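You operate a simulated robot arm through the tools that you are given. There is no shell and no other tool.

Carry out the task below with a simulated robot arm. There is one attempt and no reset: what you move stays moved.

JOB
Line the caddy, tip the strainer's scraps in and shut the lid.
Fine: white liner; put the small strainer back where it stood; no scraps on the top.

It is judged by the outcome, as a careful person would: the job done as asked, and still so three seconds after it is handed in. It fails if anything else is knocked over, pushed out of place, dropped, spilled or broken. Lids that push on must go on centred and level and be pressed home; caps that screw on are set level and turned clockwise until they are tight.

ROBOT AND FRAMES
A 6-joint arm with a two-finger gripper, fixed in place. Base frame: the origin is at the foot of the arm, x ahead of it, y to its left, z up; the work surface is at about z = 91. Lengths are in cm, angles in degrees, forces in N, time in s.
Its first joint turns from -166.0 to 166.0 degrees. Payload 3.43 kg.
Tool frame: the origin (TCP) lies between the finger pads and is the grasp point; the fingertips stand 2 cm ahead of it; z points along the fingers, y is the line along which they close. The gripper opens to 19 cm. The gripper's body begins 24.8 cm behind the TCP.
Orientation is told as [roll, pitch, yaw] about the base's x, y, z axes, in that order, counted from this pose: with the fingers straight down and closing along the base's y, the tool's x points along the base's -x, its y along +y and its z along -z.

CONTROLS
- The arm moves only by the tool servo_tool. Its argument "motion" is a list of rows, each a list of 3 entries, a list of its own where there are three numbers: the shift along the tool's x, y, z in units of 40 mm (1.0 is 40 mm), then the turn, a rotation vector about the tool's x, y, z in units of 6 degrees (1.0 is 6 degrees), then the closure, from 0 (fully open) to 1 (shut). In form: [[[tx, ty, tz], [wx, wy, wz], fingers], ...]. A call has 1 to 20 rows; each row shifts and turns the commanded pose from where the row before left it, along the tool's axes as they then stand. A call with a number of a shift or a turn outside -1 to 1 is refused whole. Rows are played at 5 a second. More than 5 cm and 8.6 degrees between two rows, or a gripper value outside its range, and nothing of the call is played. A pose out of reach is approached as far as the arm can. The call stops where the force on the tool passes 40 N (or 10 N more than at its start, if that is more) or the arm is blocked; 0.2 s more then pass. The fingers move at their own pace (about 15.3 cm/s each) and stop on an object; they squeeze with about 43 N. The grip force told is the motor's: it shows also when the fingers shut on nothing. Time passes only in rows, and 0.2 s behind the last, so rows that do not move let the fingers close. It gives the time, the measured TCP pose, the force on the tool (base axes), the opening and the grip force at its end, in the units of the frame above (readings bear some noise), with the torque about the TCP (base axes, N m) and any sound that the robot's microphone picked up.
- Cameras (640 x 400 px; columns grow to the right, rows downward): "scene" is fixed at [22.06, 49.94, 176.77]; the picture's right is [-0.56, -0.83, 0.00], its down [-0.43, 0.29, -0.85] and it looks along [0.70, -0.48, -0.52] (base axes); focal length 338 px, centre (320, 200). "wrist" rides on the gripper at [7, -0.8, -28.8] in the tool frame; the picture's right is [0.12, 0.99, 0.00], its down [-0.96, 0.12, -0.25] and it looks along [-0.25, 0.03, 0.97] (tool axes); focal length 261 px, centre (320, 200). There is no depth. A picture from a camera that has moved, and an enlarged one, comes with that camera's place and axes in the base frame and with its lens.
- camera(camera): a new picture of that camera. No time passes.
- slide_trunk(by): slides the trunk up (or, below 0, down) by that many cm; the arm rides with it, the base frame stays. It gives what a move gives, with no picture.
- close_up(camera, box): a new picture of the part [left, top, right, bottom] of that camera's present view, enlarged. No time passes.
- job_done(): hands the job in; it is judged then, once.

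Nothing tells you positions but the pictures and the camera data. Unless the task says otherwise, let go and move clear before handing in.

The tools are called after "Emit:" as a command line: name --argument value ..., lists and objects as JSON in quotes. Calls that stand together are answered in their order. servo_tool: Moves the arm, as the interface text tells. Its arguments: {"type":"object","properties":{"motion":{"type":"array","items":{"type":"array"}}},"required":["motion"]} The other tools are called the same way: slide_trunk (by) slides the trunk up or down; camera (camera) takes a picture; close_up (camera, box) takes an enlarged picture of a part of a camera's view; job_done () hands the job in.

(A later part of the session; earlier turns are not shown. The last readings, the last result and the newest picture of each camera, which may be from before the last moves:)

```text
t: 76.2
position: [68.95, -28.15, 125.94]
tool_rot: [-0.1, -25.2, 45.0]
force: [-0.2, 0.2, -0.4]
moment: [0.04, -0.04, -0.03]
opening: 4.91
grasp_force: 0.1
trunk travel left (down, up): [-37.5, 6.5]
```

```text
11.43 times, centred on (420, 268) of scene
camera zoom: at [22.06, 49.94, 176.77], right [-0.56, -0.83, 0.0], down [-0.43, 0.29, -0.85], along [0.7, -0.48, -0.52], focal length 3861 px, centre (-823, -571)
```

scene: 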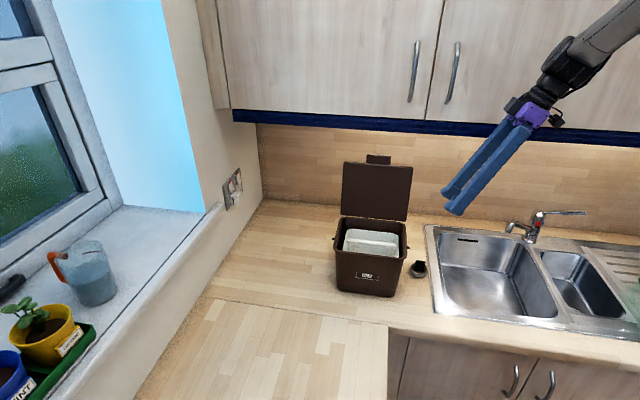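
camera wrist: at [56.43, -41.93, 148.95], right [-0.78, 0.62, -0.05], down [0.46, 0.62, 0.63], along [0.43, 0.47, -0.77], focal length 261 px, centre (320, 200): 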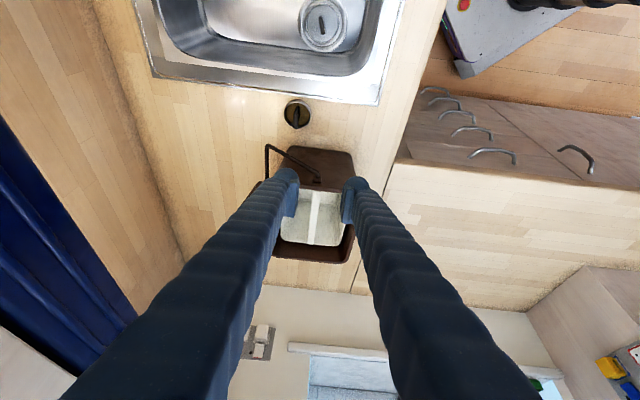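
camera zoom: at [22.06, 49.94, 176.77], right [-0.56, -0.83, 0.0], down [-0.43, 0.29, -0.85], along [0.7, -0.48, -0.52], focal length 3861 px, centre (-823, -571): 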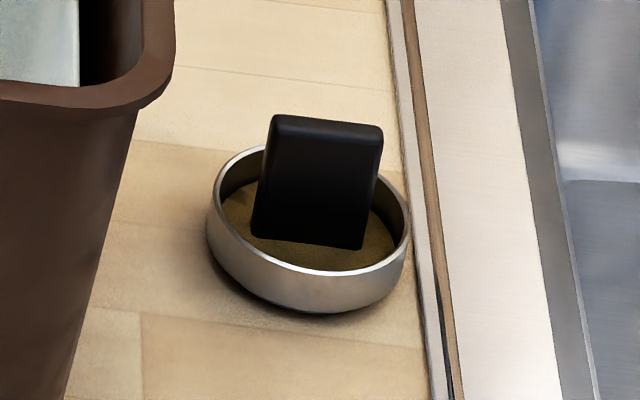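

The strainer's black tab is centred near (76.0, -29.9), its top at about z 97.4, and it's thin along the depth axis. To tip it I plan to grip the tab with the tool leaning 45° and roll the tool 180° over the liner. First I'll test that roll empty, in free space with the trunk a bit lower.

Emit:
servo_tool --motion '[[[0, 0.8, 0], [0, 0, 0], 0.74], [[0, 0.8, 0], [0, 0, 0], 0.74], [[0, 0.8, 0], [0, 0, 0], 0.74], [[0, 0, 0], [0, -1, 0], 0.74], [[0, 0, 0], [0, -1, 0], 0.74], [[0, 0, 0], [0, -1, 0], 0.74], [[0, 0, 0], [0, -0.33, 0], 0.74]]'

Emit:
slide_trunk --by -15

Emit:
camera --camera "scene"

```text
t: 77.8
position: [62.36, -21.43, 125.92]
tool_rot: [-0.2, -45.2, 45.1]
force: [0.7, -0.4, 0.2]
moment: [0.12, -0.04, 0.05]
opening: 4.95
grasp_force: 0.0
trunk travel left (down, up): [-37.5, 6.5]
```

```text
t: 79.5
position: [62.3, -21.28, 111.09]
tool_rot: [-0.2, -45.1, 45.2]
force: [0.0, -0.8, 0.6]
moment: [-0.01, 0.04, 0.0]
opening: 4.95
grasp_force: 0.0
trunk travel left (down, up): [-22.5, 21.5]
```

```text
taken
```

scene: 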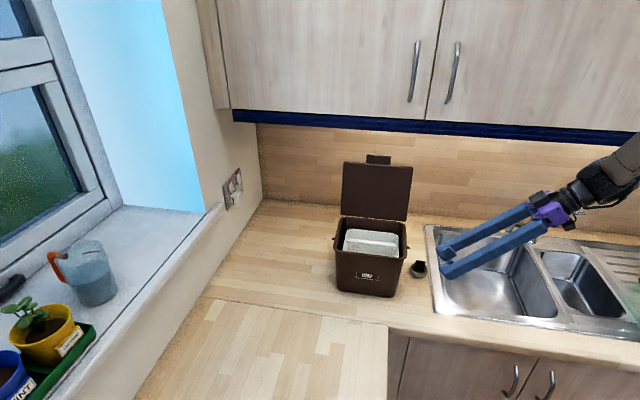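

Emit:
servo_tool --motion '[[[0, 0, 0], [0, 0, 1], 0.74], [[0, 0, 0], [0, 0, 1], 0.74], [[0, 0, 0], [0, 0, 1], 0.74], [[0, 0, 0], [0, 0, 1], 0.74], [[0, 0, 0], [0, 0, 1], 0.74], [[0, 0, 0], [0, 0, 1], 0.74], [[0, 0, 0], [0, 0, 1], 0.74], [[0, 0, 0], [0, 0, 1], 0.74], [[0, 0, 0], [0, 0, 1], 0.74], [[0, 0, 0], [0, 0, 1], 0.74], [[0, 0, 0], [0, 0, 1], 0.74], [[0, 0, 0], [0, 0, 1], 0.74], [[0, 0, 0], [0, 0, 1], 0.74], [[0, 0, 0], [0, 0, 1], 0.74], [[0, 0, 0], [0, 0, 1], 0.74], [[0, 0, 0], [0, 0, 1], 0.74], [[0, 0, 0], [0, 0, 1], 0.74], [[0, 0, 0], [0, 0, 1], 0.74], [[0, 0, 0], [0, 0, 1], 0.74], [[0, 0, 0], [0, 0, 1], 0.74]]'

Emit:
servo_tool --motion '[[[0, 0, 0], [0, 0, 1], 0.74], [[0, 0, 0], [0, 0, 1], 0.74], [[0, 0, 0], [0, 0, 1], 0.74], [[0, 0, 0], [0, 0, 1], 0.74], [[0, 0, 0], [0, 0, 1], 0.74], [[0, 0, 0], [0, 0, 1], 0.74], [[0, 0, 0], [0, 0, 1], 0.74], [[0, 0, 0], [0, 0, 1], 0.74], [[0, 0, 0], [0, 0, 1], 0.74], [[0, 0, 0], [0, 0, 1], 0.74]]'

Emit:
camera --camera "wrist"

```text
t: 83.8
position: [62.4, -21.31, 110.95]
tool_rot: [41.0, 20.7, -67.2]
force: [-0.2, 0.2, 0.3]
moment: [-0.01, 0.01, -0.02]
opening: 4.95
grasp_force: 0.0
trunk travel left (down, up): [-22.5, 21.5]
```

```text
t: 86.0
position: [62.23, -21.3, 110.97]
tool_rot: [0.2, 45.0, -135.0]
force: [0.0, 0.2, -0.2]
moment: [0.0, -0.02, -0.02]
opening: 4.97
grasp_force: 0.0
trunk travel left (down, up): [-22.5, 21.5]
```

```text
taken
camera wrist: at [50.81, -31.61, 136.24], right [0.76, -0.64, 0.09], down [-0.52, -0.69, -0.51], along [0.38, 0.34, -0.86], focal length 261 px, centre (320, 200)
```

wrist: 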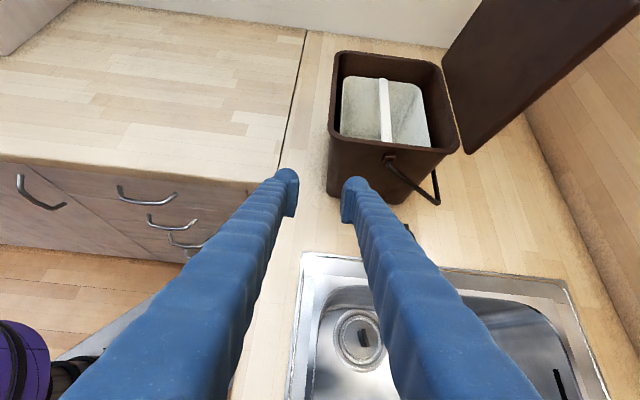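

The 180° roll works and puts the camera on top, which suits the grasp. I'll now test raising the tool to horizontal and slightly above, still empty.

Emit:
servo_tool --motion '[[[0.8, 0, -0.8], [0, 0, 0], 0.74], [[0.8, 0, -0.8], [0, 0, 0], 0.74], [[0, 0, 0], [0, 1, 0], 0.74], [[0, 0, 0], [0, 1, 0], 0.74], [[0, 0, 0], [0, 1, 0], 0.74], [[0, 0, 0], [0, 1, 0], 0.74], [[0, 0, 0], [0, 1, 0], 0.74], [[0, 0, 0], [0, 1, 0], 0.74], [[0, 0, 0], [0, 1, 0], 0.74], [[0, 0, 0], [0, 1, 0], 0.74], [[0, 0, 0], [0, 1, 0], 0.74], [[0, 0, 0], [0, 1, 0], 0.74]]'

Emit:
camera --camera "scene"

Emit:
camera --camera "wrist"

```text
t: 88.5
position: [62.31, -21.22, 120.1]
tool_rot: [179.5, 74.8, 44.5]
force: [0.4, 0.2, -0.7]
moment: [0.02, 0.0, 0.0]
opening: 4.92
grasp_force: 0.1
trunk travel left (down, up): [-22.5, 21.5]
```

```text
taken
```

scene: 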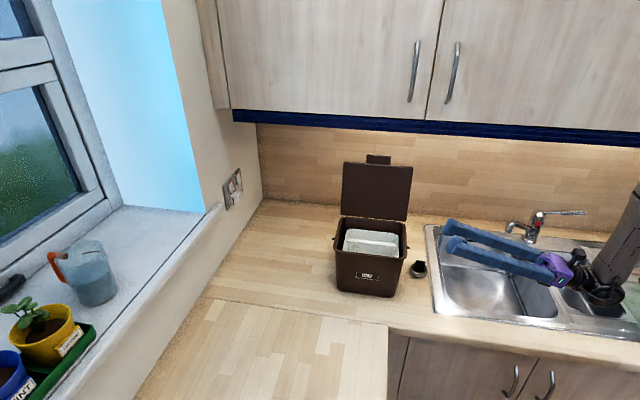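

```text
taken
camera wrist: at [40.8, -41.71, 119.22], right [0.68, -0.72, 0.12], down [0.09, -0.07, -0.99], along [0.73, 0.69, 0.02], focal length 261 px, centre (320, 200)
```

wrist: 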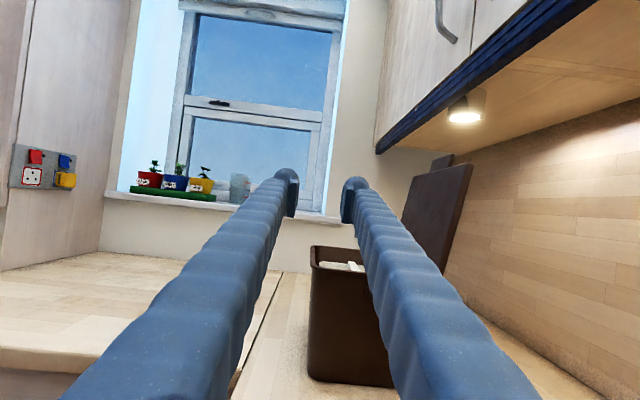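

All of that is reachable. I'll return to the 45° lean, drop down over the sink edge well under the cupboard, and come in above the strainer's tab.

Emit:
servo_tool --motion '[[[0, 0, 0], [0, -1, 0], 0.8], [[0, 0, 0], [0, -1, 0], 0.8], [[0, 0, 0], [0, -1, 0], 0.8], [[0, 0, 0], [0, -1, 0], 0.8], [[0, 0, 0], [0, -1, 0], 0.8], [[0, 0, 0], [0, -1, 0], 0.8], [[0, 0, 0], [0, -1, 0], 0.8], [[0, 0, 0], [0, -1, 0], 0.8], [[0, 0, 0], [0, -1, 0], 0.8], [[0, 0, 0], [0, -1, 0], 0.8], [[-0.55, 0, 0.87], [0, 0, 0], 0.8], [[-0.55, 0, 0.87], [0, 0, 0], 0.8], [[-0.55, 0, 0.87], [0, 0, 0], 0.8], [[-0.55, 0, 0.87], [0, 0, 0], 0.8], [[0, 0.8, 0], [0, 0, 0], 0.8], [[0, 0.8, 0], [0, 0, 0], 0.8], [[0, 0.8, 0], [0, 0, 0], 0.8]]'

Emit:
camera --camera "wrist"

Emit:
camera --camera "scene"

```text
t: 92.2
position: [71.74, -25.53, 104.02]
tool_rot: [0.1, 45.1, -134.9]
force: [1.0, 0.4, 0.4]
moment: [0.01, 0.03, 0.02]
opening: 3.81
grasp_force: 0.2
trunk travel left (down, up): [-22.5, 21.5]
```

```text
taken
camera wrist: at [60.28, -35.82, 129.24], right [0.76, -0.64, 0.09], down [-0.52, -0.69, -0.51], along [0.38, 0.34, -0.86], focal length 261 px, centre (320, 200)
```

wrist: 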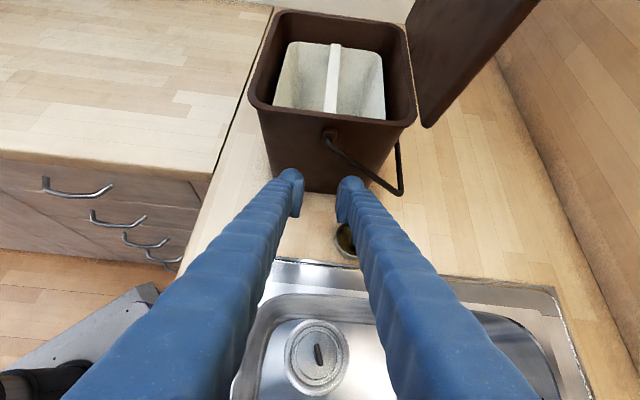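

```text
taken
```

scene: 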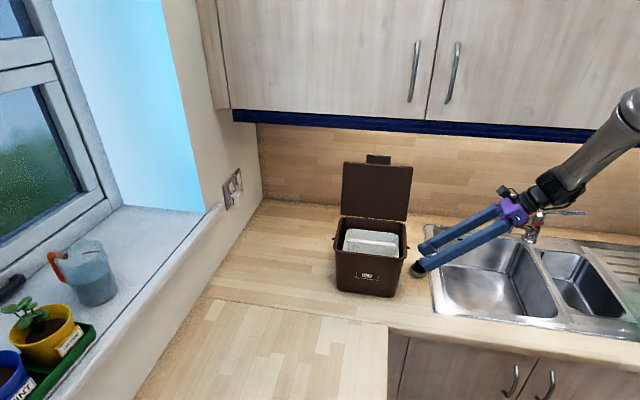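

Emit:
servo_tool --motion '[[[0, 0.76, 0], [0, 0, 0], 0.8], [[0, 0.76, 0], [0, 0, 0], 0.8]]'

Emit:
close_up --camera "wrist" --box '[250, 130, 410, 280]'

Emit:
close_up --camera "scene" --box '[390, 220, 470, 290]'

```text
t: 92.8
position: [76.15, -29.7, 104.13]
tool_rot: [0.1, 45.0, -134.9]
force: [0.0, -0.9, -0.6]
moment: [0.05, 0.02, 0.06]
opening: 3.81
grasp_force: 0.0
trunk travel left (down, up): [-22.5, 21.5]
```

```text
2.67 times, centred on (330, 205) of wrist
camera zoom: at [64.58, -40.11, 129.28], right [0.76, -0.64, 0.09], down [-0.52, -0.69, -0.51], along [0.38, 0.34, -0.86], focal length 695 px, centre (293, 187)
```

zoom: 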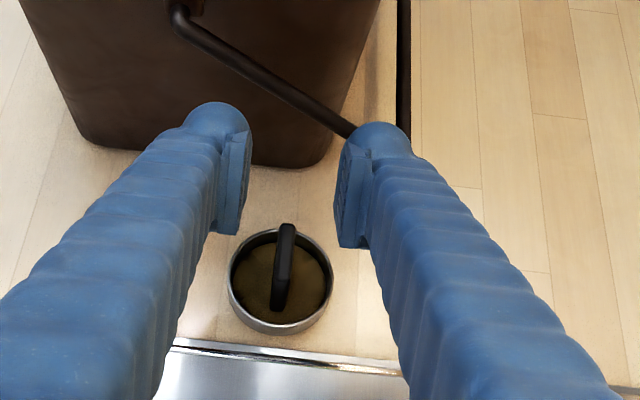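

```text
5.71 times, centred on (430, 255) of scene
camera zoom: at [22.06, 49.94, 176.77], right [-0.56, -0.83, 0.0], down [-0.43, 0.29, -0.85], along [0.7, -0.48, -0.52], focal length 1930 px, centre (-309, -114)
```

zoom: 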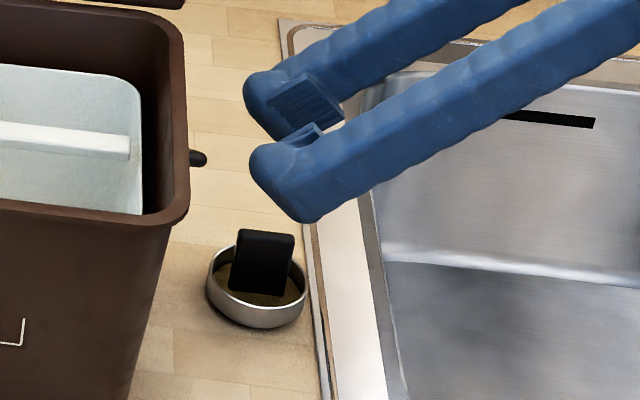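

The tab lines up between the pads to within a couple of millimetres, and the carry handle is about 3 cm clear. I'll go straight down over the tab.

Emit:
servo_tool --motion '[[[-0.29, 0.01, 0.275], [0, 0, 0], 0.8], [[-0.29, 0.01, 0.275], [0, 0, 0], 0.8], [[-0.29, 0.01, 0.275], [0, 0, 0], 0.8]]'

Emit:
close_up --camera "wrist" --box '[270, 150, 390, 260]'

Emit:
close_up --camera "scene" --box '[390, 220, 470, 290]'

```text
t: 93.5
position: [76.0, -29.74, 99.38]
tool_rot: [0.3, 45.1, -134.9]
force: [-0.6, -0.2, -0.7]
moment: [0.01, -0.01, -0.02]
opening: 3.79
grasp_force: 0.0
trunk travel left (down, up): [-22.5, 21.5]
```

```text
3.64 times, centred on (330, 205) of wrist
camera zoom: at [64.56, -40.25, 124.47], right [0.76, -0.64, 0.09], down [-0.52, -0.69, -0.51], along [0.38, 0.34, -0.86], focal length 948 px, centre (284, 182)
```

zoom: 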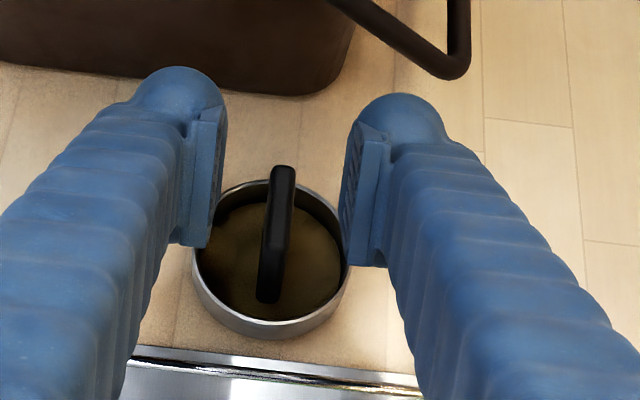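

```text
5.71 times, centred on (430, 255) of scene
camera zoom: at [22.06, 49.94, 176.77], right [-0.56, -0.83, 0.0], down [-0.43, 0.29, -0.85], along [0.7, -0.48, -0.52], focal length 1930 px, centre (-309, -114)
```

zoom: 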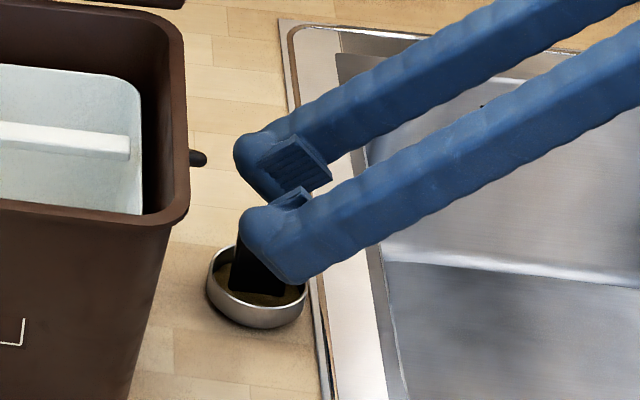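

Emit:
servo_tool --motion '[[[-0.17, 0.01, 0.17], [0, 0, 0], 0.8], [[-0.17, 0.01, 0.17], [0, 0, 0], 0.8]]'

Emit:
close_up --camera "wrist" --box '[270, 150, 390, 260]'

Emit:
close_up --camera "scene" --box '[400, 235, 450, 285]'

```text
t: 94.2
position: [76.07, -30.07, 97.26]
tool_rot: [0.1, 45.1, -134.9]
force: [0.1, -0.4, 0.2]
moment: [0.02, 0.0, 0.02]
opening: 3.81
grasp_force: 0.1
trunk travel left (down, up): [-22.5, 21.5]
```

```text
3.64 times, centred on (330, 205) of wrist
camera zoom: at [64.61, -40.33, 122.47], right [0.76, -0.64, 0.09], down [-0.52, -0.69, -0.51], along [0.38, 0.34, -0.86], focal length 948 px, centre (284, 182)
```

zoom: 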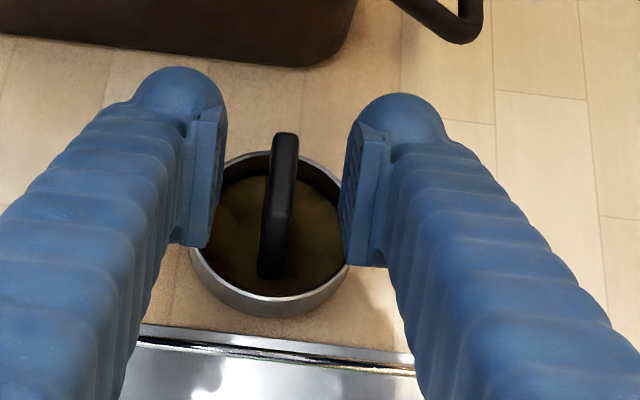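

```text
8.00 times, centred on (425, 260) of scene
camera zoom: at [22.06, 49.94, 176.77], right [-0.56, -0.83, 0.0], down [-0.43, 0.29, -0.85], along [0.7, -0.48, -0.52], focal length 2702 px, centre (-520, -280)
```

zoom: 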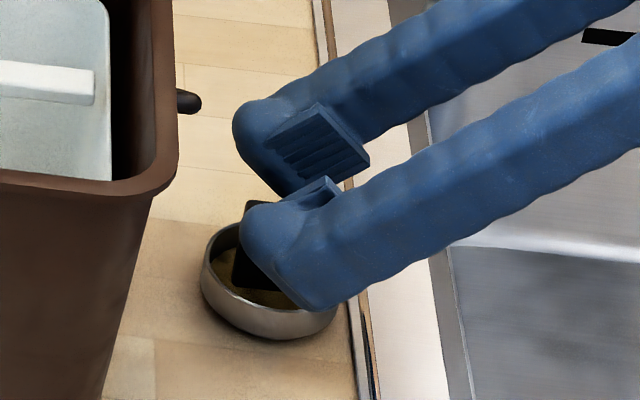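

The pads straddle the tab. I'll go half a centimetre lower for a fuller hold and close.

Emit:
servo_tool --motion '[[[-0.09, 0, 0.09], [0, 0, 0], 0.86], [[0, 0, 0], [0, 0, 0], 0.9], [[0, 0, 0], [0, 0, 0], 0.94], [[0, 0, 0], [0, 0, 0], 1], [[0, 0, 0], [0, 0, 0], 1], [[0, 0, 0], [0, 0, 0], 1]]'

Emit:
close_up --camera "wrist" --box '[270, 150, 390, 260]'

Emit:
close_up --camera "scene" --box '[400, 235, 450, 285]'

```text
t: 95.5
position: [76.14, -29.89, 96.71]
tool_rot: [0.1, 45.1, -135.0]
force: [-0.4, -0.2, 0.6]
moment: [-0.02, 0.0, 0.03]
opening: 0.7
grasp_force: 40.9
trunk travel left (down, up): [-22.5, 21.5]
```

```text
3.64 times, centred on (330, 205) of wrist
camera zoom: at [64.6, -40.32, 121.98], right [0.76, -0.64, 0.09], down [-0.52, -0.69, -0.51], along [0.38, 0.34, -0.86], focal length 948 px, centre (284, 182)
```

zoom: 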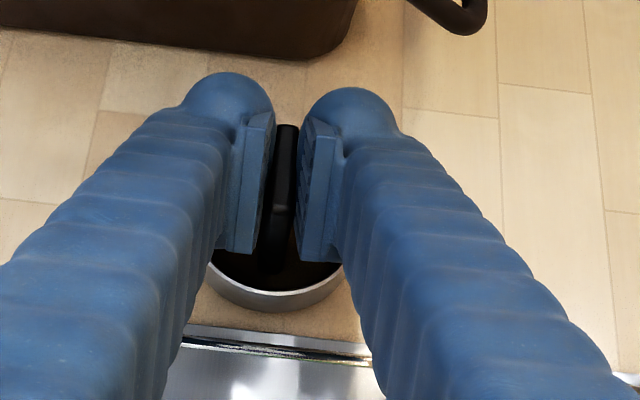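

```text
8.00 times, centred on (425, 260) of scene
camera zoom: at [22.06, 49.94, 176.77], right [-0.56, -0.83, 0.0], down [-0.43, 0.29, -0.85], along [0.7, -0.48, -0.52], focal length 2702 px, centre (-520, -280)
```

zoom: 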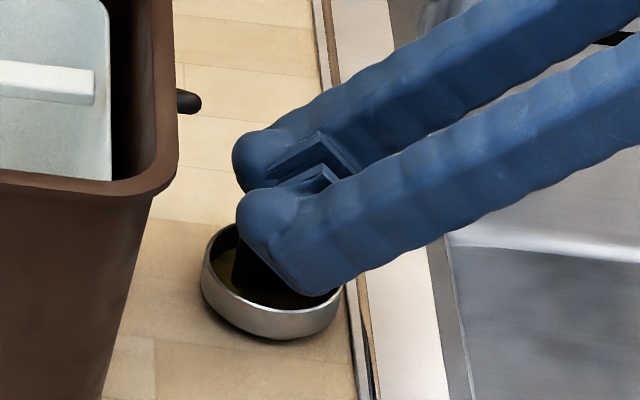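

The tab is held (0.7 cm, 41 N) at pose (76.14, -29.89, 96.71), which I'll return to later. I'll lift a little and check it's hanging level.

Emit:
servo_tool --motion '[[[0.18, 0, -0.18], [0, 0, 0], 1], [[0.18, 0, -0.18], [0, 0, 0], 1], [[0.18, 0, -0.18], [0, 0, 0], 1]]'

Emit:
close_up --camera "scene" --box '[390, 220, 460, 290]'

Emit:
close_up --camera "wrist" --box '[270, 150, 390, 260]'

```text
t: 96.3
position: [76.16, -30.01, 99.85]
tool_rot: [0.1, 45.1, -134.9]
force: [-0.3, 0.0, 0.5]
moment: [-0.02, 0.0, 0.0]
opening: 0.72
grasp_force: 40.4
trunk travel left (down, up): [-22.5, 21.5]
```

```text
5.71 times, centred on (425, 255) of scene
camera zoom: at [22.06, 49.94, 176.77], right [-0.56, -0.83, 0.0], down [-0.43, 0.29, -0.85], along [0.7, -0.48, -0.52], focal length 1930 px, centre (-280, -114)
```

zoom: 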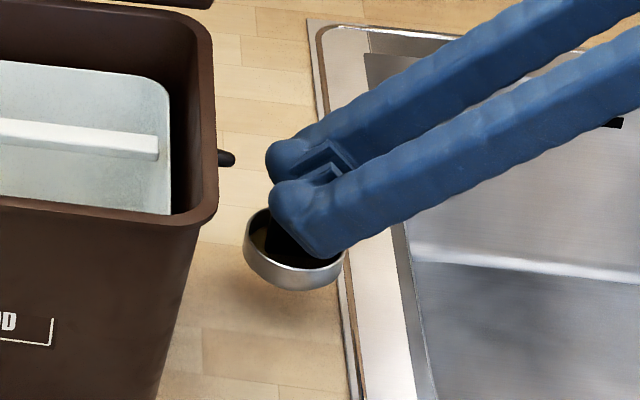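

```text
3.64 times, centred on (330, 205) of wrist
camera zoom: at [64.57, -40.35, 125.08], right [0.76, -0.64, 0.09], down [-0.52, -0.69, -0.51], along [0.38, 0.34, -0.86], focal length 948 px, centre (284, 182)
```

zoom: 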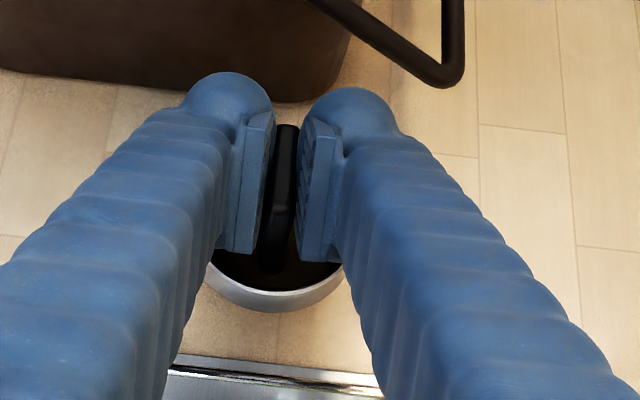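

It's clear of the surface and level. I'll bring it forward at low height, raise it above the caddy rim and carry it over the front half of the liner.

Emit:
servo_tool --motion '[[[0, -0.5, 0], [0, 0, 0], 1], [[0, -0.7, 0], [0, 0, 0], 1], [[0, -0.7, 0], [0, 0, 0], 1], [[0, -0.7, 0], [0, 0, 0], 1], [[0.5, 0, -0.5], [0, 0, 0], 1], [[0.6, 0, -0.6], [0, 0, 0], 1], [[0.6, 0, -0.6], [0, 0, 0], 1], [[0.6, 0, -0.6], [0, 0, 0], 1], [[0.6, 0, -0.6], [0, 0, 0], 1], [[0.45, 0, -0.45], [0, 0, 0], 1]]'

Emit:
camera --camera "wrist"

Emit:
close_up --camera "scene" --box '[320, 160, 480, 300]'

```text
t: 98.5
position: [68.55, -22.72, 118.89]
tool_rot: [0.3, 45.2, -134.9]
force: [0.0, 0.0, -0.8]
moment: [-0.02, -0.06, 0.01]
opening: 0.68
grasp_force: 41.0
trunk travel left (down, up): [-22.5, 21.5]
```

```text
taken
camera wrist: at [57.15, -32.97, 144.11], right [0.76, -0.64, 0.09], down [-0.52, -0.69, -0.51], along [0.38, 0.34, -0.86], focal length 261 px, centre (320, 200)
```

wrist: 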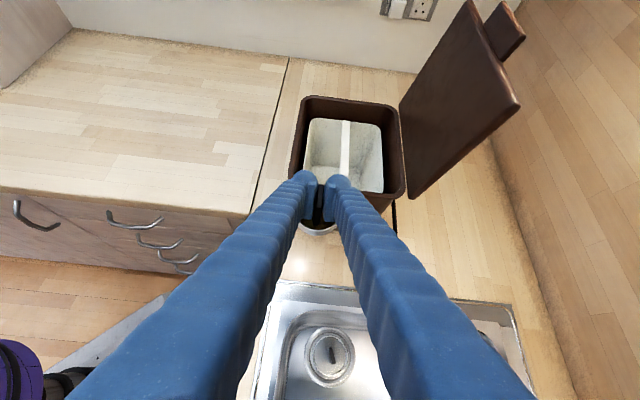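

```text
2.86 times, centred on (400, 230) of scene
camera zoom: at [22.06, 49.94, 176.77], right [-0.56, -0.83, 0.0], down [-0.43, 0.29, -0.85], along [0.7, -0.48, -0.52], focal length 965 px, centre (91, 114)
```

zoom: 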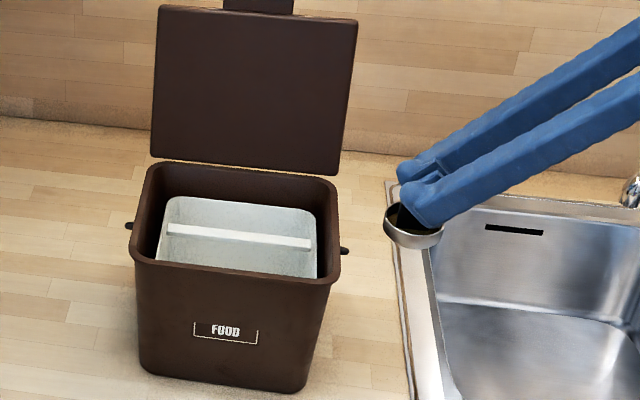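

Emit:
servo_tool --motion '[[[0.5, -0.03, 0.5], [0, 0, 0], 1], [[0.6, -0.03, 0.6], [0, 0, 0], 1], [[0.6, 0, 0.6], [0, 0, 0], 1], [[0.6, 0, 0.6], [0, 0, 0], 1], [[0.5, 0, 0.5], [0, 0, 0], 1]]'

Emit:
camera --camera "wrist"

Emit:
close_up --camera "scene" --box '[320, 160, 480, 300]'

```text
t: 99.8
position: [79.73, -11.26, 118.84]
tool_rot: [0.1, 45.1, -134.8]
force: [0.1, -0.1, -0.5]
moment: [-0.01, 0.01, -0.04]
opening: 0.68
grasp_force: 40.5
trunk travel left (down, up): [-22.5, 21.5]
```

```text
taken
camera wrist: at [68.26, -21.52, 143.97], right [0.76, -0.64, 0.09], down [-0.52, -0.69, -0.51], along [0.38, 0.34, -0.86], focal length 261 px, centre (320, 200)
```

wrist: 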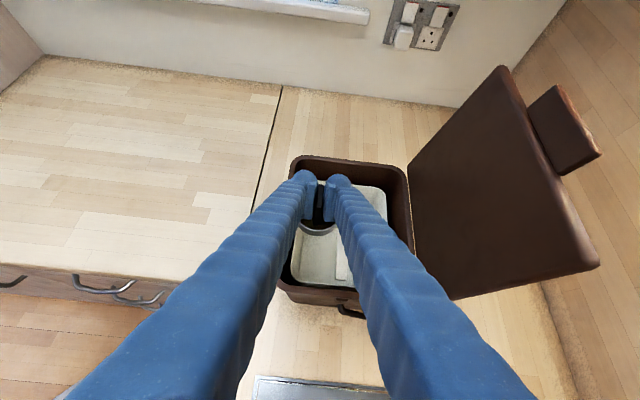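

```text
2.86 times, centred on (400, 230) of scene
camera zoom: at [22.06, 49.94, 176.77], right [-0.56, -0.83, 0.0], down [-0.43, 0.29, -0.85], along [0.7, -0.48, -0.52], focal length 965 px, centre (91, 114)
```

zoom: 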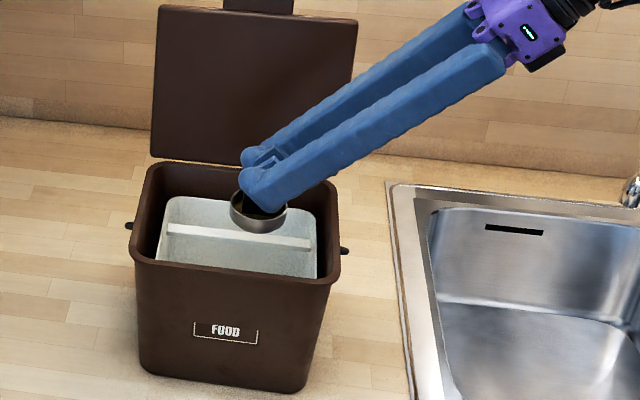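

The strainer is over the liner's front half. I'll lower it a little and start rolling it over.

Emit:
servo_tool --motion '[[[-0.3, 0, 0.3], [0, 0, 0], 1], [[-0.3, 0, 0.3], [0, 0, 0], 1], [[0, 0, 0], [0, 0, 0], 1], [[0, 0, 0], [0, 0, -1], 1], [[0, 0, 0], [0, 0, -1], 1], [[0, 0, 0], [0, 0, -1], 1], [[0, 0, 0], [0, 0, -1], 1], [[0, 0, 0], [0, 0, -1], 1], [[0, 0, 0], [0, 0, -1], 1], [[0, 0, 0], [0, 0, -1], 1], [[0, 0, 0], [0, 0, -1], 1], [[0, 0, 0], [0, 0, -1], 1], [[0, 0, 0], [0, 0, -1], 1], [[0, 0, 0], [0, 0, -1], 1], [[0, 0, 0], [0, 0, -1], 1], [[0, 0, 0], [0, 0, -1], 1], [[0, 0, 0], [0, 0, -1], 1], [[0, 0, 0], [0, 0, -1], 1]]'

Emit:
close_up --camera "scene" --box '[320, 160, 480, 300]'

Emit:
camera --camera "wrist"

```text
t: 103.5
position: [79.61, -11.27, 115.45]
tool_rot: [45.2, -0.1, -44.9]
force: [0.2, 0.3, 0.8]
moment: [-0.02, 0.04, -0.03]
opening: 0.67
grasp_force: 40.8
trunk travel left (down, up): [-22.5, 21.5]
```

```text
2.86 times, centred on (400, 230) of scene
camera zoom: at [22.06, 49.94, 176.77], right [-0.56, -0.83, 0.0], down [-0.43, 0.29, -0.85], along [0.7, -0.48, -0.52], focal length 965 px, centre (91, 114)
```

zoom: 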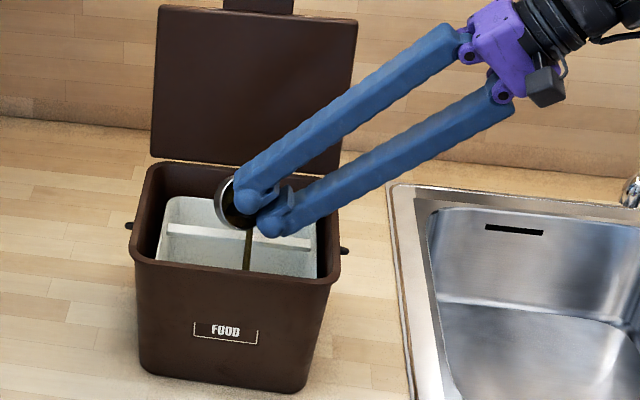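

```text
taken
camera wrist: at [59.9, -21.2, 135.01], right [0.41, 0.58, 0.7], down [0.61, -0.74, 0.26], along [0.67, 0.33, -0.66], focal length 261 px, centre (320, 200)
```

wrist: 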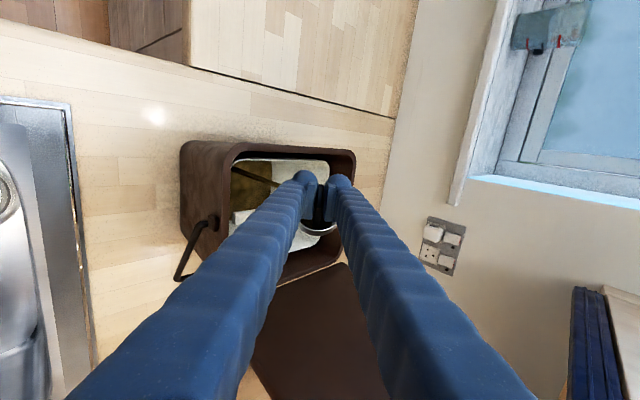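

The scraps are pouring in a stream straight down into the front of the liner. I'll hold, then keep tipping further to empty it.

Emit:
servo_tool --motion '[[[0, 0, 0], [0, 0, 0], 1], [[0, 0, 0], [0, 0, 0], 1], [[0, 0, 0], [0, 0, 0], 1], [[0, 0, 0], [0, 0, 0], 1], [[0, 0, 0], [0, 0, 0], 1], [[0, 0, 0], [0, 0, 0], 1], [[0, 0, 0], [0, 0, 0], 1], [[0, 0, 0], [0, 0, 0], 1]]'

Emit:
close_up --camera "scene" --box '[340, 200, 440, 290]'

Emit:
close_up --camera "wrist" --box '[170, 120, 380, 300]'

```text
t: 105.3
position: [79.55, -11.3, 115.37]
tool_rot: [45.2, -0.1, -45.0]
force: [-0.3, -0.9, -0.2]
moment: [0.01, -0.01, -0.02]
opening: 0.65
grasp_force: 40.7
trunk travel left (down, up): [-22.5, 21.5]
```

```text
4.44 times, centred on (390, 245) of scene
camera zoom: at [22.06, 49.94, 176.77], right [-0.56, -0.83, 0.0], down [-0.43, 0.29, -0.85], along [0.7, -0.48, -0.52], focal length 1501 px, centre (9, 0)
```

zoom: 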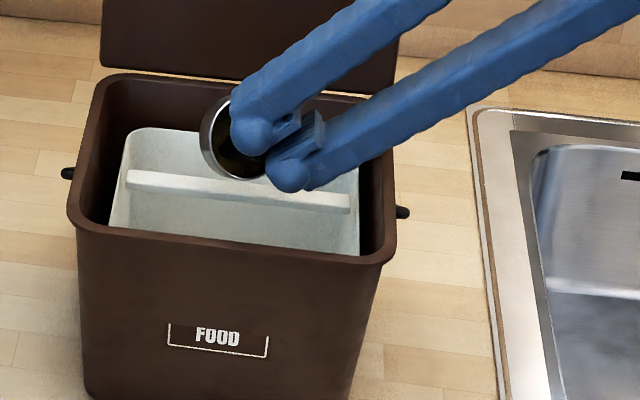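

```text
2.22 times, centred on (275, 210) of wrist
camera zoom: at [59.9, -21.19, 135.02], right [0.41, 0.58, 0.7], down [0.61, -0.75, 0.26], along [0.67, 0.33, -0.66], focal length 579 px, centre (420, 178)
```

zoom: 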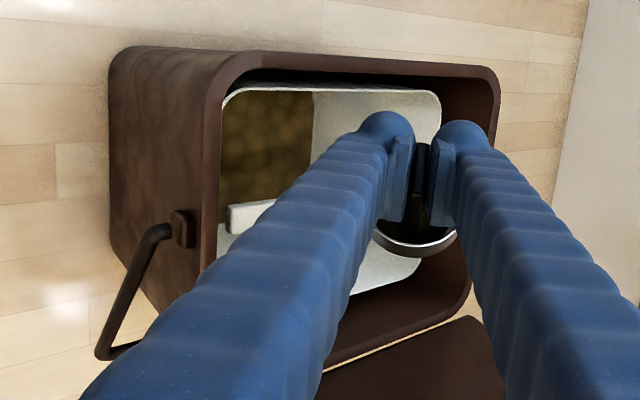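

The first pour has landed inside the liner. I'll roll on so the rest runs out.

Emit:
servo_tool --motion '[[[0, 0, 0], [0, 0, -1], 1], [[0, 0, 0], [0, 0, -1], 1], [[0, 0, 0], [0, 0, -1], 1], [[0, 0, 0], [0, 0, -1], 1], [[0, 0, 0], [0, 0, -1], 1], [[0, 0, 0], [0, 0, -1], 1], [[0, 0, 0], [0, 0, -1], 1], [[0, 0, 0], [0, 0, -1], 1]]'

Emit:
close_up --camera "scene" --box '[340, 200, 440, 290]'

Emit:
servo_tool --motion '[[[0, 0, 0], [0, 0, 0], 1], [[0, 0, 0], [0, 0, 0], 1], [[0, 0, 0], [0, 0, 0], 1], [[0, 0, 0], [0, 0, 0], 1], [[0, 0, 0], [0, 0, 0], 1], [[0, 0, 0], [0, 0, 0], 1], [[0, 0, 0], [0, 0, -1], 1], [[0, 0, 0], [0, 0, -1], 1], [[0, 0, 0], [0, 0, -1], 1], [[0, 0, 0], [0, 0, -1], 1], [[0, 0, 0], [0, 0, -1], 1], [[0, 0, 0], [0, 0, -1], 1], [[0, 0, 0], [0, 0, -1], 1]]'

Emit:
close_up --camera "scene" --box '[340, 200, 440, 290]'

Emit:
camera --camera "wrist"

```text
t: 107.2
position: [79.68, -11.19, 115.4]
tool_rot: [33.7, -31.8, -6.7]
force: [0.3, -1.0, -0.7]
moment: [0.0, 0.02, 0.01]
opening: 0.63
grasp_force: 40.9
trunk travel left (down, up): [-22.5, 21.5]
```

```text
4.44 times, centred on (390, 245) of scene
camera zoom: at [22.06, 49.94, 176.77], right [-0.56, -0.83, 0.0], down [-0.43, 0.29, -0.85], along [0.7, -0.48, -0.52], focal length 1501 px, centre (9, 0)
```

zoom: 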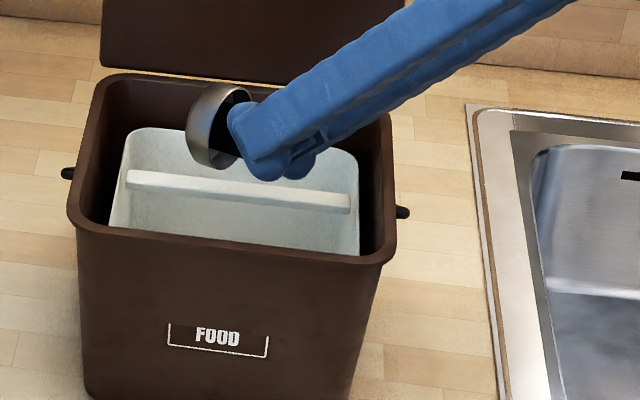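

```text
t: 110.0
position: [79.67, -11.28, 115.44]
tool_rot: [-0.2, -45.0, 45.4]
force: [0.8, -0.6, 0.1]
moment: [0.0, 0.01, 0.0]
opening: 0.64
grasp_force: 40.0
trunk travel left (down, up): [-22.5, 21.5]
```

```text
4.44 times, centred on (390, 245) of scene
camera zoom: at [22.06, 49.94, 176.77], right [-0.56, -0.83, 0.0], down [-0.43, 0.29, -0.85], along [0.7, -0.48, -0.52], focal length 1501 px, centre (9, 0)
```

zoom: 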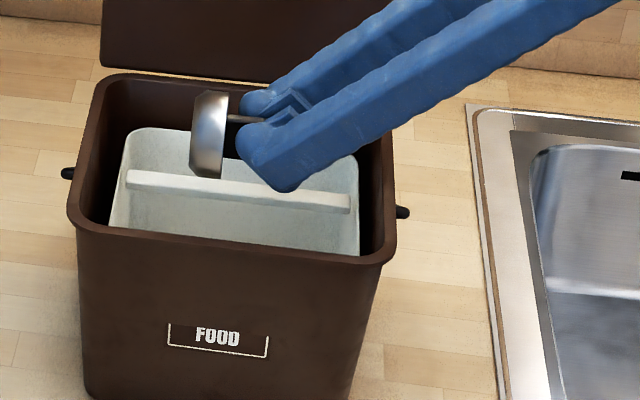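

```text
taken
camera wrist: at [62.4, -29.87, 130.66], right [-0.76, 0.64, -0.09], down [0.27, 0.44, 0.86], along [0.59, 0.63, -0.51], focal length 261 px, centre (320, 200)
```

wrist: 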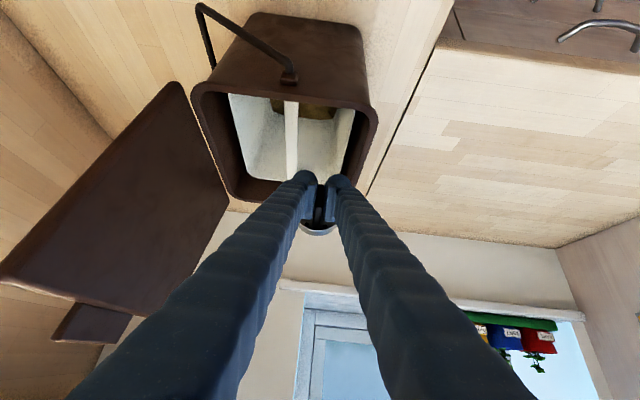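

The strainer is on its side with no more stream. I'll raise it slightly and tip further, to about 140°, so nothing is left.

Emit:
servo_tool --motion '[[[-0.27, 0, -0.27], [0, 0, 0], 1], [[-0.27, 0, -0.27], [0, -1, 0], 1], [[0, 0, 0], [0, -1, 0], 1], [[0, 0, 0], [0, -1, 0], 1], [[0, 0, 0], [0, -1, 0], 1], [[0, 0, 0], [0, -1, 0], 1], [[0, 0, 0], [0, -1, 0], 1], [[0, 0, 0], [0, -1, 0], 1], [[0, 0, 0], [0, -1, 0], 1]]'

Emit:
close_up --camera "scene" --box '[340, 180, 440, 290]'

Emit:
camera --camera "wrist"

```text
t: 112.0
position: [79.8, -11.23, 118.48]
tool_rot: [-177.5, -86.8, -137.3]
force: [0.0, -0.1, 0.5]
moment: [0.01, -0.01, -0.02]
opening: 0.67
grasp_force: 40.4
trunk travel left (down, up): [-22.5, 21.5]
```

```text
3.64 times, centred on (390, 235) of scene
camera zoom: at [22.06, 49.94, 176.77], right [-0.56, -0.83, 0.0], down [-0.43, 0.29, -0.85], along [0.7, -0.48, -0.52], focal length 1228 px, centre (66, 73)
```

zoom: 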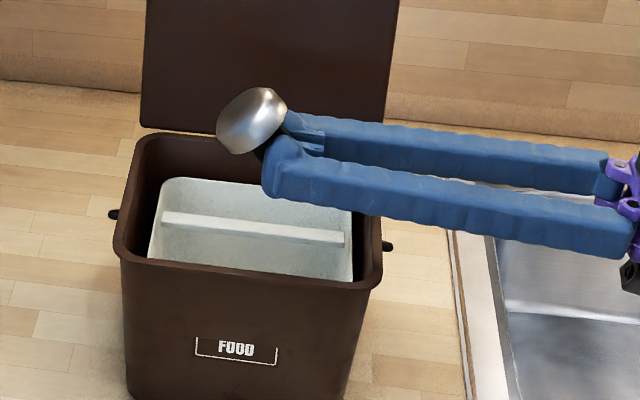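

```text
taken
camera wrist: at [60.38, -32.03, 109.72], right [-0.7, 0.71, -0.12], down [-0.3, -0.13, 0.95], along [0.65, 0.7, 0.3], focal length 261 px, centre (320, 200)
```

wrist: 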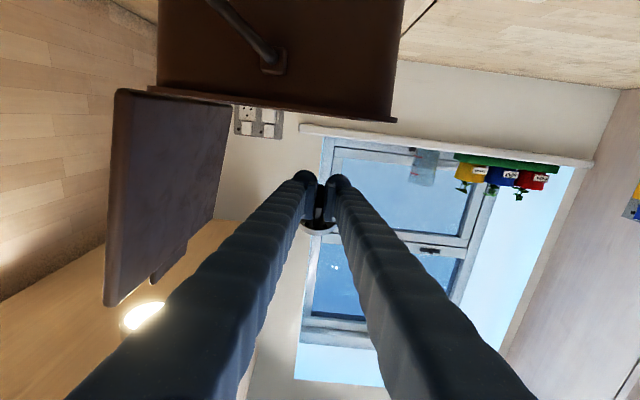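

It's well inverted now. I'll look up into the bowl with the wrist camera to see whether it's empty.

Emit:
close_up --camera "wrist" --box '[270, 150, 370, 250]'

Emit:
servo_tool --motion '[[[0, 0, 0], [0, -1, 0], 1], [[0, 0, 0], [0, -1, 0], 1], [[0, 0, 0], [0, 0, 0], 1], [[0, 0, 0], [0, 0, 0], 1], [[0, 0, 0], [0, 0, 0], 1], [[0, 0, 0], [0, 0, 0], 1], [[0, 0, 0], [0, 0, 0], 1]]'

Emit:
close_up --camera "scene" --box '[340, 180, 440, 290]'

Emit:
close_up --camera "wrist" --box '[270, 150, 370, 250]'

```text
4.00 times, centred on (320, 200) of wrist
camera zoom: at [60.38, -32.03, 109.72], right [-0.7, 0.71, -0.12], down [-0.3, -0.13, 0.95], along [0.65, 0.7, 0.3], focal length 1043 px, centre (320, 200)
```

zoom: 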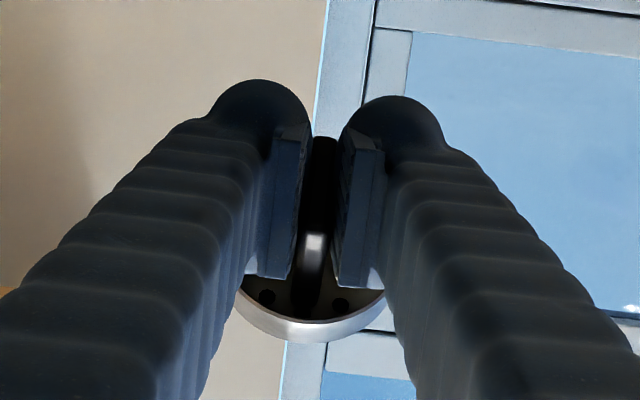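

```text
t: 113.5
position: [79.69, -11.31, 118.37]
tool_rot: [-179.7, -74.9, -135.3]
force: [-0.6, 0.9, -0.1]
moment: [0.01, -0.04, -0.01]
opening: 0.67
grasp_force: 40.5
trunk travel left (down, up): [-22.5, 21.5]
```

```text
3.64 times, centred on (390, 235) of scene
camera zoom: at [22.06, 49.94, 176.77], right [-0.56, -0.83, 0.0], down [-0.43, 0.29, -0.85], along [0.7, -0.48, -0.52], focal length 1228 px, centre (66, 73)
```

zoom: 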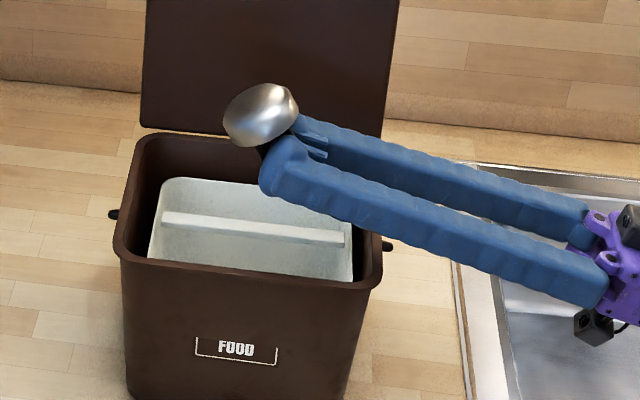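

```text
4.00 times, centred on (320, 200) of wrist
camera zoom: at [62.0, -30.33, 104.07], right [-0.68, 0.72, -0.12], down [-0.43, -0.26, 0.86], along [0.59, 0.64, 0.49], focal length 1043 px, centre (320, 200)
```

zoom: 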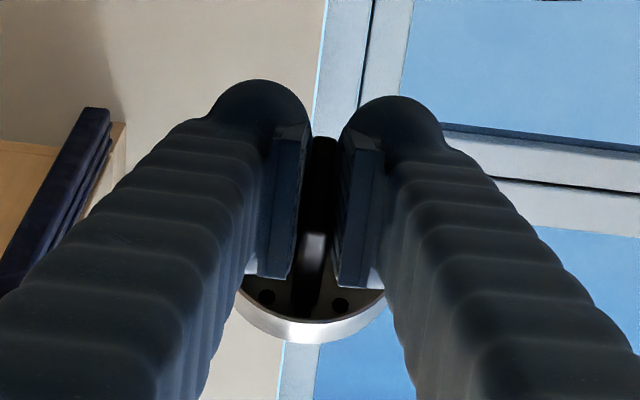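

The bowl is empty; its drain holes show and nothing is left in it. I'll reverse the movements: lower the tool to 45° and roll the strainer upright again over the caddy.

Emit:
servo_tool --motion '[[[0, 0, 0], [0, 1, 0], 1], [[0, 0, 0], [0, 1, 0], 1], [[0, 0, 0], [0, 1, 0], 1], [[0, 0, 0], [0, 1, 0], 1], [[0, 0, 0], [0, 1, 0], 1], [[0, 0, 0], [0, 1, 0], 1], [[0, 0, 0], [0, 1, 0], 1], [[0, 0, 0], [0, 1, 0], 1], [[0, 0, 0], [0, 1, 0], 1], [[0, 0, 0], [0, 1, 0], 1]]'

Emit:
servo_tool --motion '[[[0, 0, 0], [0, 0, 1], 1], [[0, 0, 0], [0, 0, 1], 1], [[0, 0, 0], [0, 0, 1], 1], [[0, 0, 0], [0, 0, 1], 1], [[0, 0, 0], [0, 0, 1], 1], [[0, 0, 0], [0, 0, 1], 1], [[0, 0, 0], [0, 0, 1], 1], [[0, 0, 0], [0, 0, 1], 1], [[0, 0, 0], [0, 0, 1], 1], [[0, 0, 0], [0, 0, 1], 1], [[0, 0, 0], [0, 0, 1], 1], [[0, 0, 0], [0, 0, 1], 1], [[0, 0, 0], [0, 0, 1], 1], [[0, 0, 0], [0, 0, 1], 1], [[0, 0, 0], [0, 0, 1], 1], [[0, 0, 0], [0, 0, 1], 1], [[0, 0, 0], [0, 0, 1], 1], [[0, 0, 0], [0, 0, 1], 1], [[0, 0, 0], [0, 0, 1], 1], [[0, 0, 0], [0, 0, 1], 1]]'

Emit:
servo_tool --motion '[[[0, 0, 0], [0, 0, 1], 1], [[0, 0, 0], [0, 0, 1], 1], [[0, 0, 0], [0, 0, 1], 1], [[0, 0, 0], [0, 0, 1], 1], [[0, 0, 0], [0, 0, 1], 1], [[0, 0, 0], [0, 0, 1], 1], [[0, 0, 0], [0, 0, 1], 1], [[0, 0, 0], [0, 0, 1], 1], [[0, 0, 0], [0, 0, 1], 1], [[0, 0, 0], [0, 0, 1], 1]]'

Emit:
camera --camera "wrist"

Emit:
close_up --camera "scene" --box '[340, 180, 440, 290]'

```text
t: 115.8
position: [79.64, -11.33, 118.26]
tool_rot: [-0.2, -45.0, 45.3]
force: [0.1, -0.2, -0.9]
moment: [-0.04, 0.03, -0.01]
opening: 0.63
grasp_force: 40.7
trunk travel left (down, up): [-22.5, 21.5]
```

```text
t: 120.0
position: [79.6, -11.24, 118.35]
tool_rot: [41.0, 20.8, -67.2]
force: [0.2, -0.2, 0.5]
moment: [-0.01, 0.0, -0.01]
opening: 0.65
grasp_force: 40.8
trunk travel left (down, up): [-22.5, 21.5]
```

```text
t: 122.2
position: [79.66, -11.31, 118.39]
tool_rot: [0.1, 45.1, -135.0]
force: [0.5, 0.8, -0.7]
moment: [0.01, -0.01, -0.04]
opening: 0.67
grasp_force: 40.6
trunk travel left (down, up): [-22.5, 21.5]
```

```text
taken
camera wrist: at [68.18, -21.66, 143.65], right [0.76, -0.64, 0.09], down [-0.52, -0.69, -0.51], along [0.38, 0.34, -0.86], focal length 261 px, centre (320, 200)
```

wrist: 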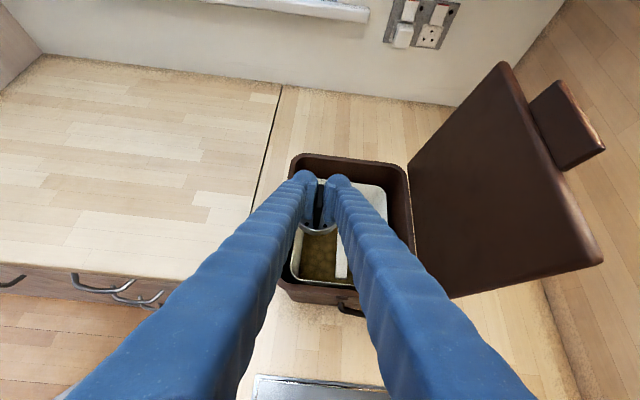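

```text
3.64 times, centred on (390, 235) of scene
camera zoom: at [22.06, 49.94, 176.77], right [-0.56, -0.83, 0.0], down [-0.43, 0.29, -0.85], along [0.7, -0.48, -0.52], focal length 1228 px, centre (66, 73)
```

zoom: 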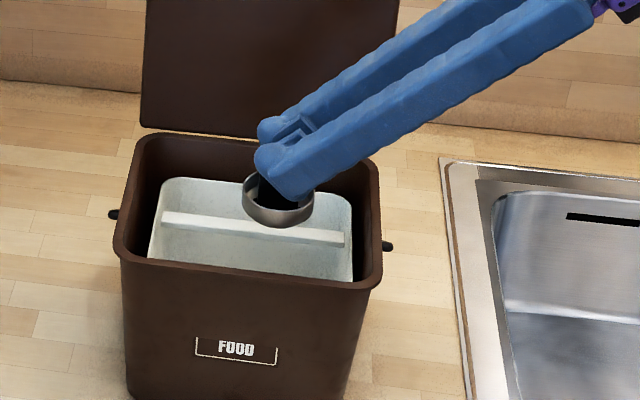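

The strainer is upright again and the scraps lie in the bottom of the liner. I'll carry it back along the same path: right, down, then back to above its spot.

Emit:
servo_tool --motion '[[[-0.55, 0, -0.55], [0, 0, 0], 1], [[-0.55, 0, -0.55], [0, 0, 0], 1], [[-0.55, 0, -0.55], [0, 0, 0], 1], [[-0.55, 0, -0.55], [0, 0, 0], 1], [[-0.56, 0, -0.56], [0, 0, 0], 1], [[-0.65, 0, 0.65], [0, 0, 0], 1], [[-0.65, 0, 0.65], [0, 0, 0], 1], [[-0.65, 0, 0.65], [0, 0, 0], 1], [[-0.65, 0, 0.65], [0, 0, 0], 1], [[-0.65, 0, 0.65], [0, 0, 0], 1], [[0, 0.66, 0], [0, 0, 0], 1], [[0, 0.66, 0], [0, 0, 0], 1], [[0, 0.67, 0], [0, 0, 0], 1], [[0, 0.67, 0], [0, 0, 0], 1], [[0, 0, 0], [0, 0, 0], 1]]'

Emit:
close_up --camera "scene" --box '[390, 220, 460, 290]'

Emit:
close_up --camera "wrist" --box '[270, 150, 390, 260]'

```text
t: 125.3
position: [76.07, -30.01, 100.13]
tool_rot: [0.1, 45.1, -134.8]
force: [-0.1, 0.6, -1.5]
moment: [0.02, -0.02, 0.04]
opening: 0.67
grasp_force: 40.0
trunk travel left (down, up): [-22.5, 21.5]
```

```text
5.71 times, centred on (425, 255) of scene
camera zoom: at [22.06, 49.94, 176.77], right [-0.56, -0.83, 0.0], down [-0.43, 0.29, -0.85], along [0.7, -0.48, -0.52], focal length 1930 px, centre (-280, -114)
```

zoom: 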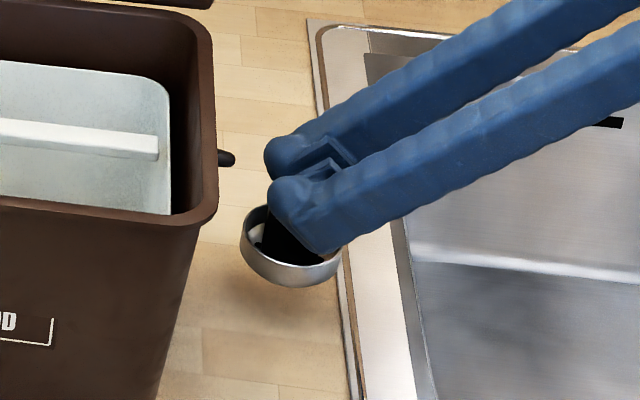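

```text
3.64 times, centred on (330, 205) of wrist
camera zoom: at [64.69, -40.31, 125.34], right [0.76, -0.64, 0.09], down [-0.52, -0.69, -0.51], along [0.38, 0.34, -0.86], focal length 948 px, centre (284, 182)
```

zoom: 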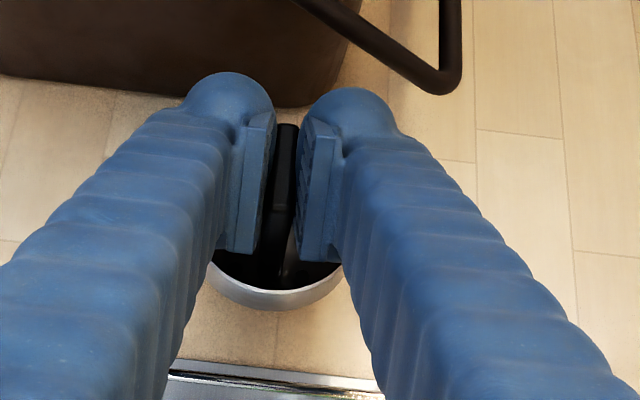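

It sits in the grip just as before. I'll lower it to its spot slowly.

Emit:
servo_tool --motion '[[[-0.17, 0, 0.19], [0, 0, 0], 1], [[-0.17, 0, 0.18], [0, 0, 0], 1], [[-0.14, 0, 0.15], [0, 0, 0], 1], [[-0.05, 0, 0.05], [0, 0, 0], 1]]'

```text
t: 126.3
position: [76.27, -29.8, 97.11]
tool_rot: [0.1, 45.0, -134.9]
force: [1.1, -0.6, -0.3]
moment: [-0.01, 0.02, -0.03]
opening: 0.63
grasp_force: 40.9
trunk travel left (down, up): [-22.5, 21.5]
```

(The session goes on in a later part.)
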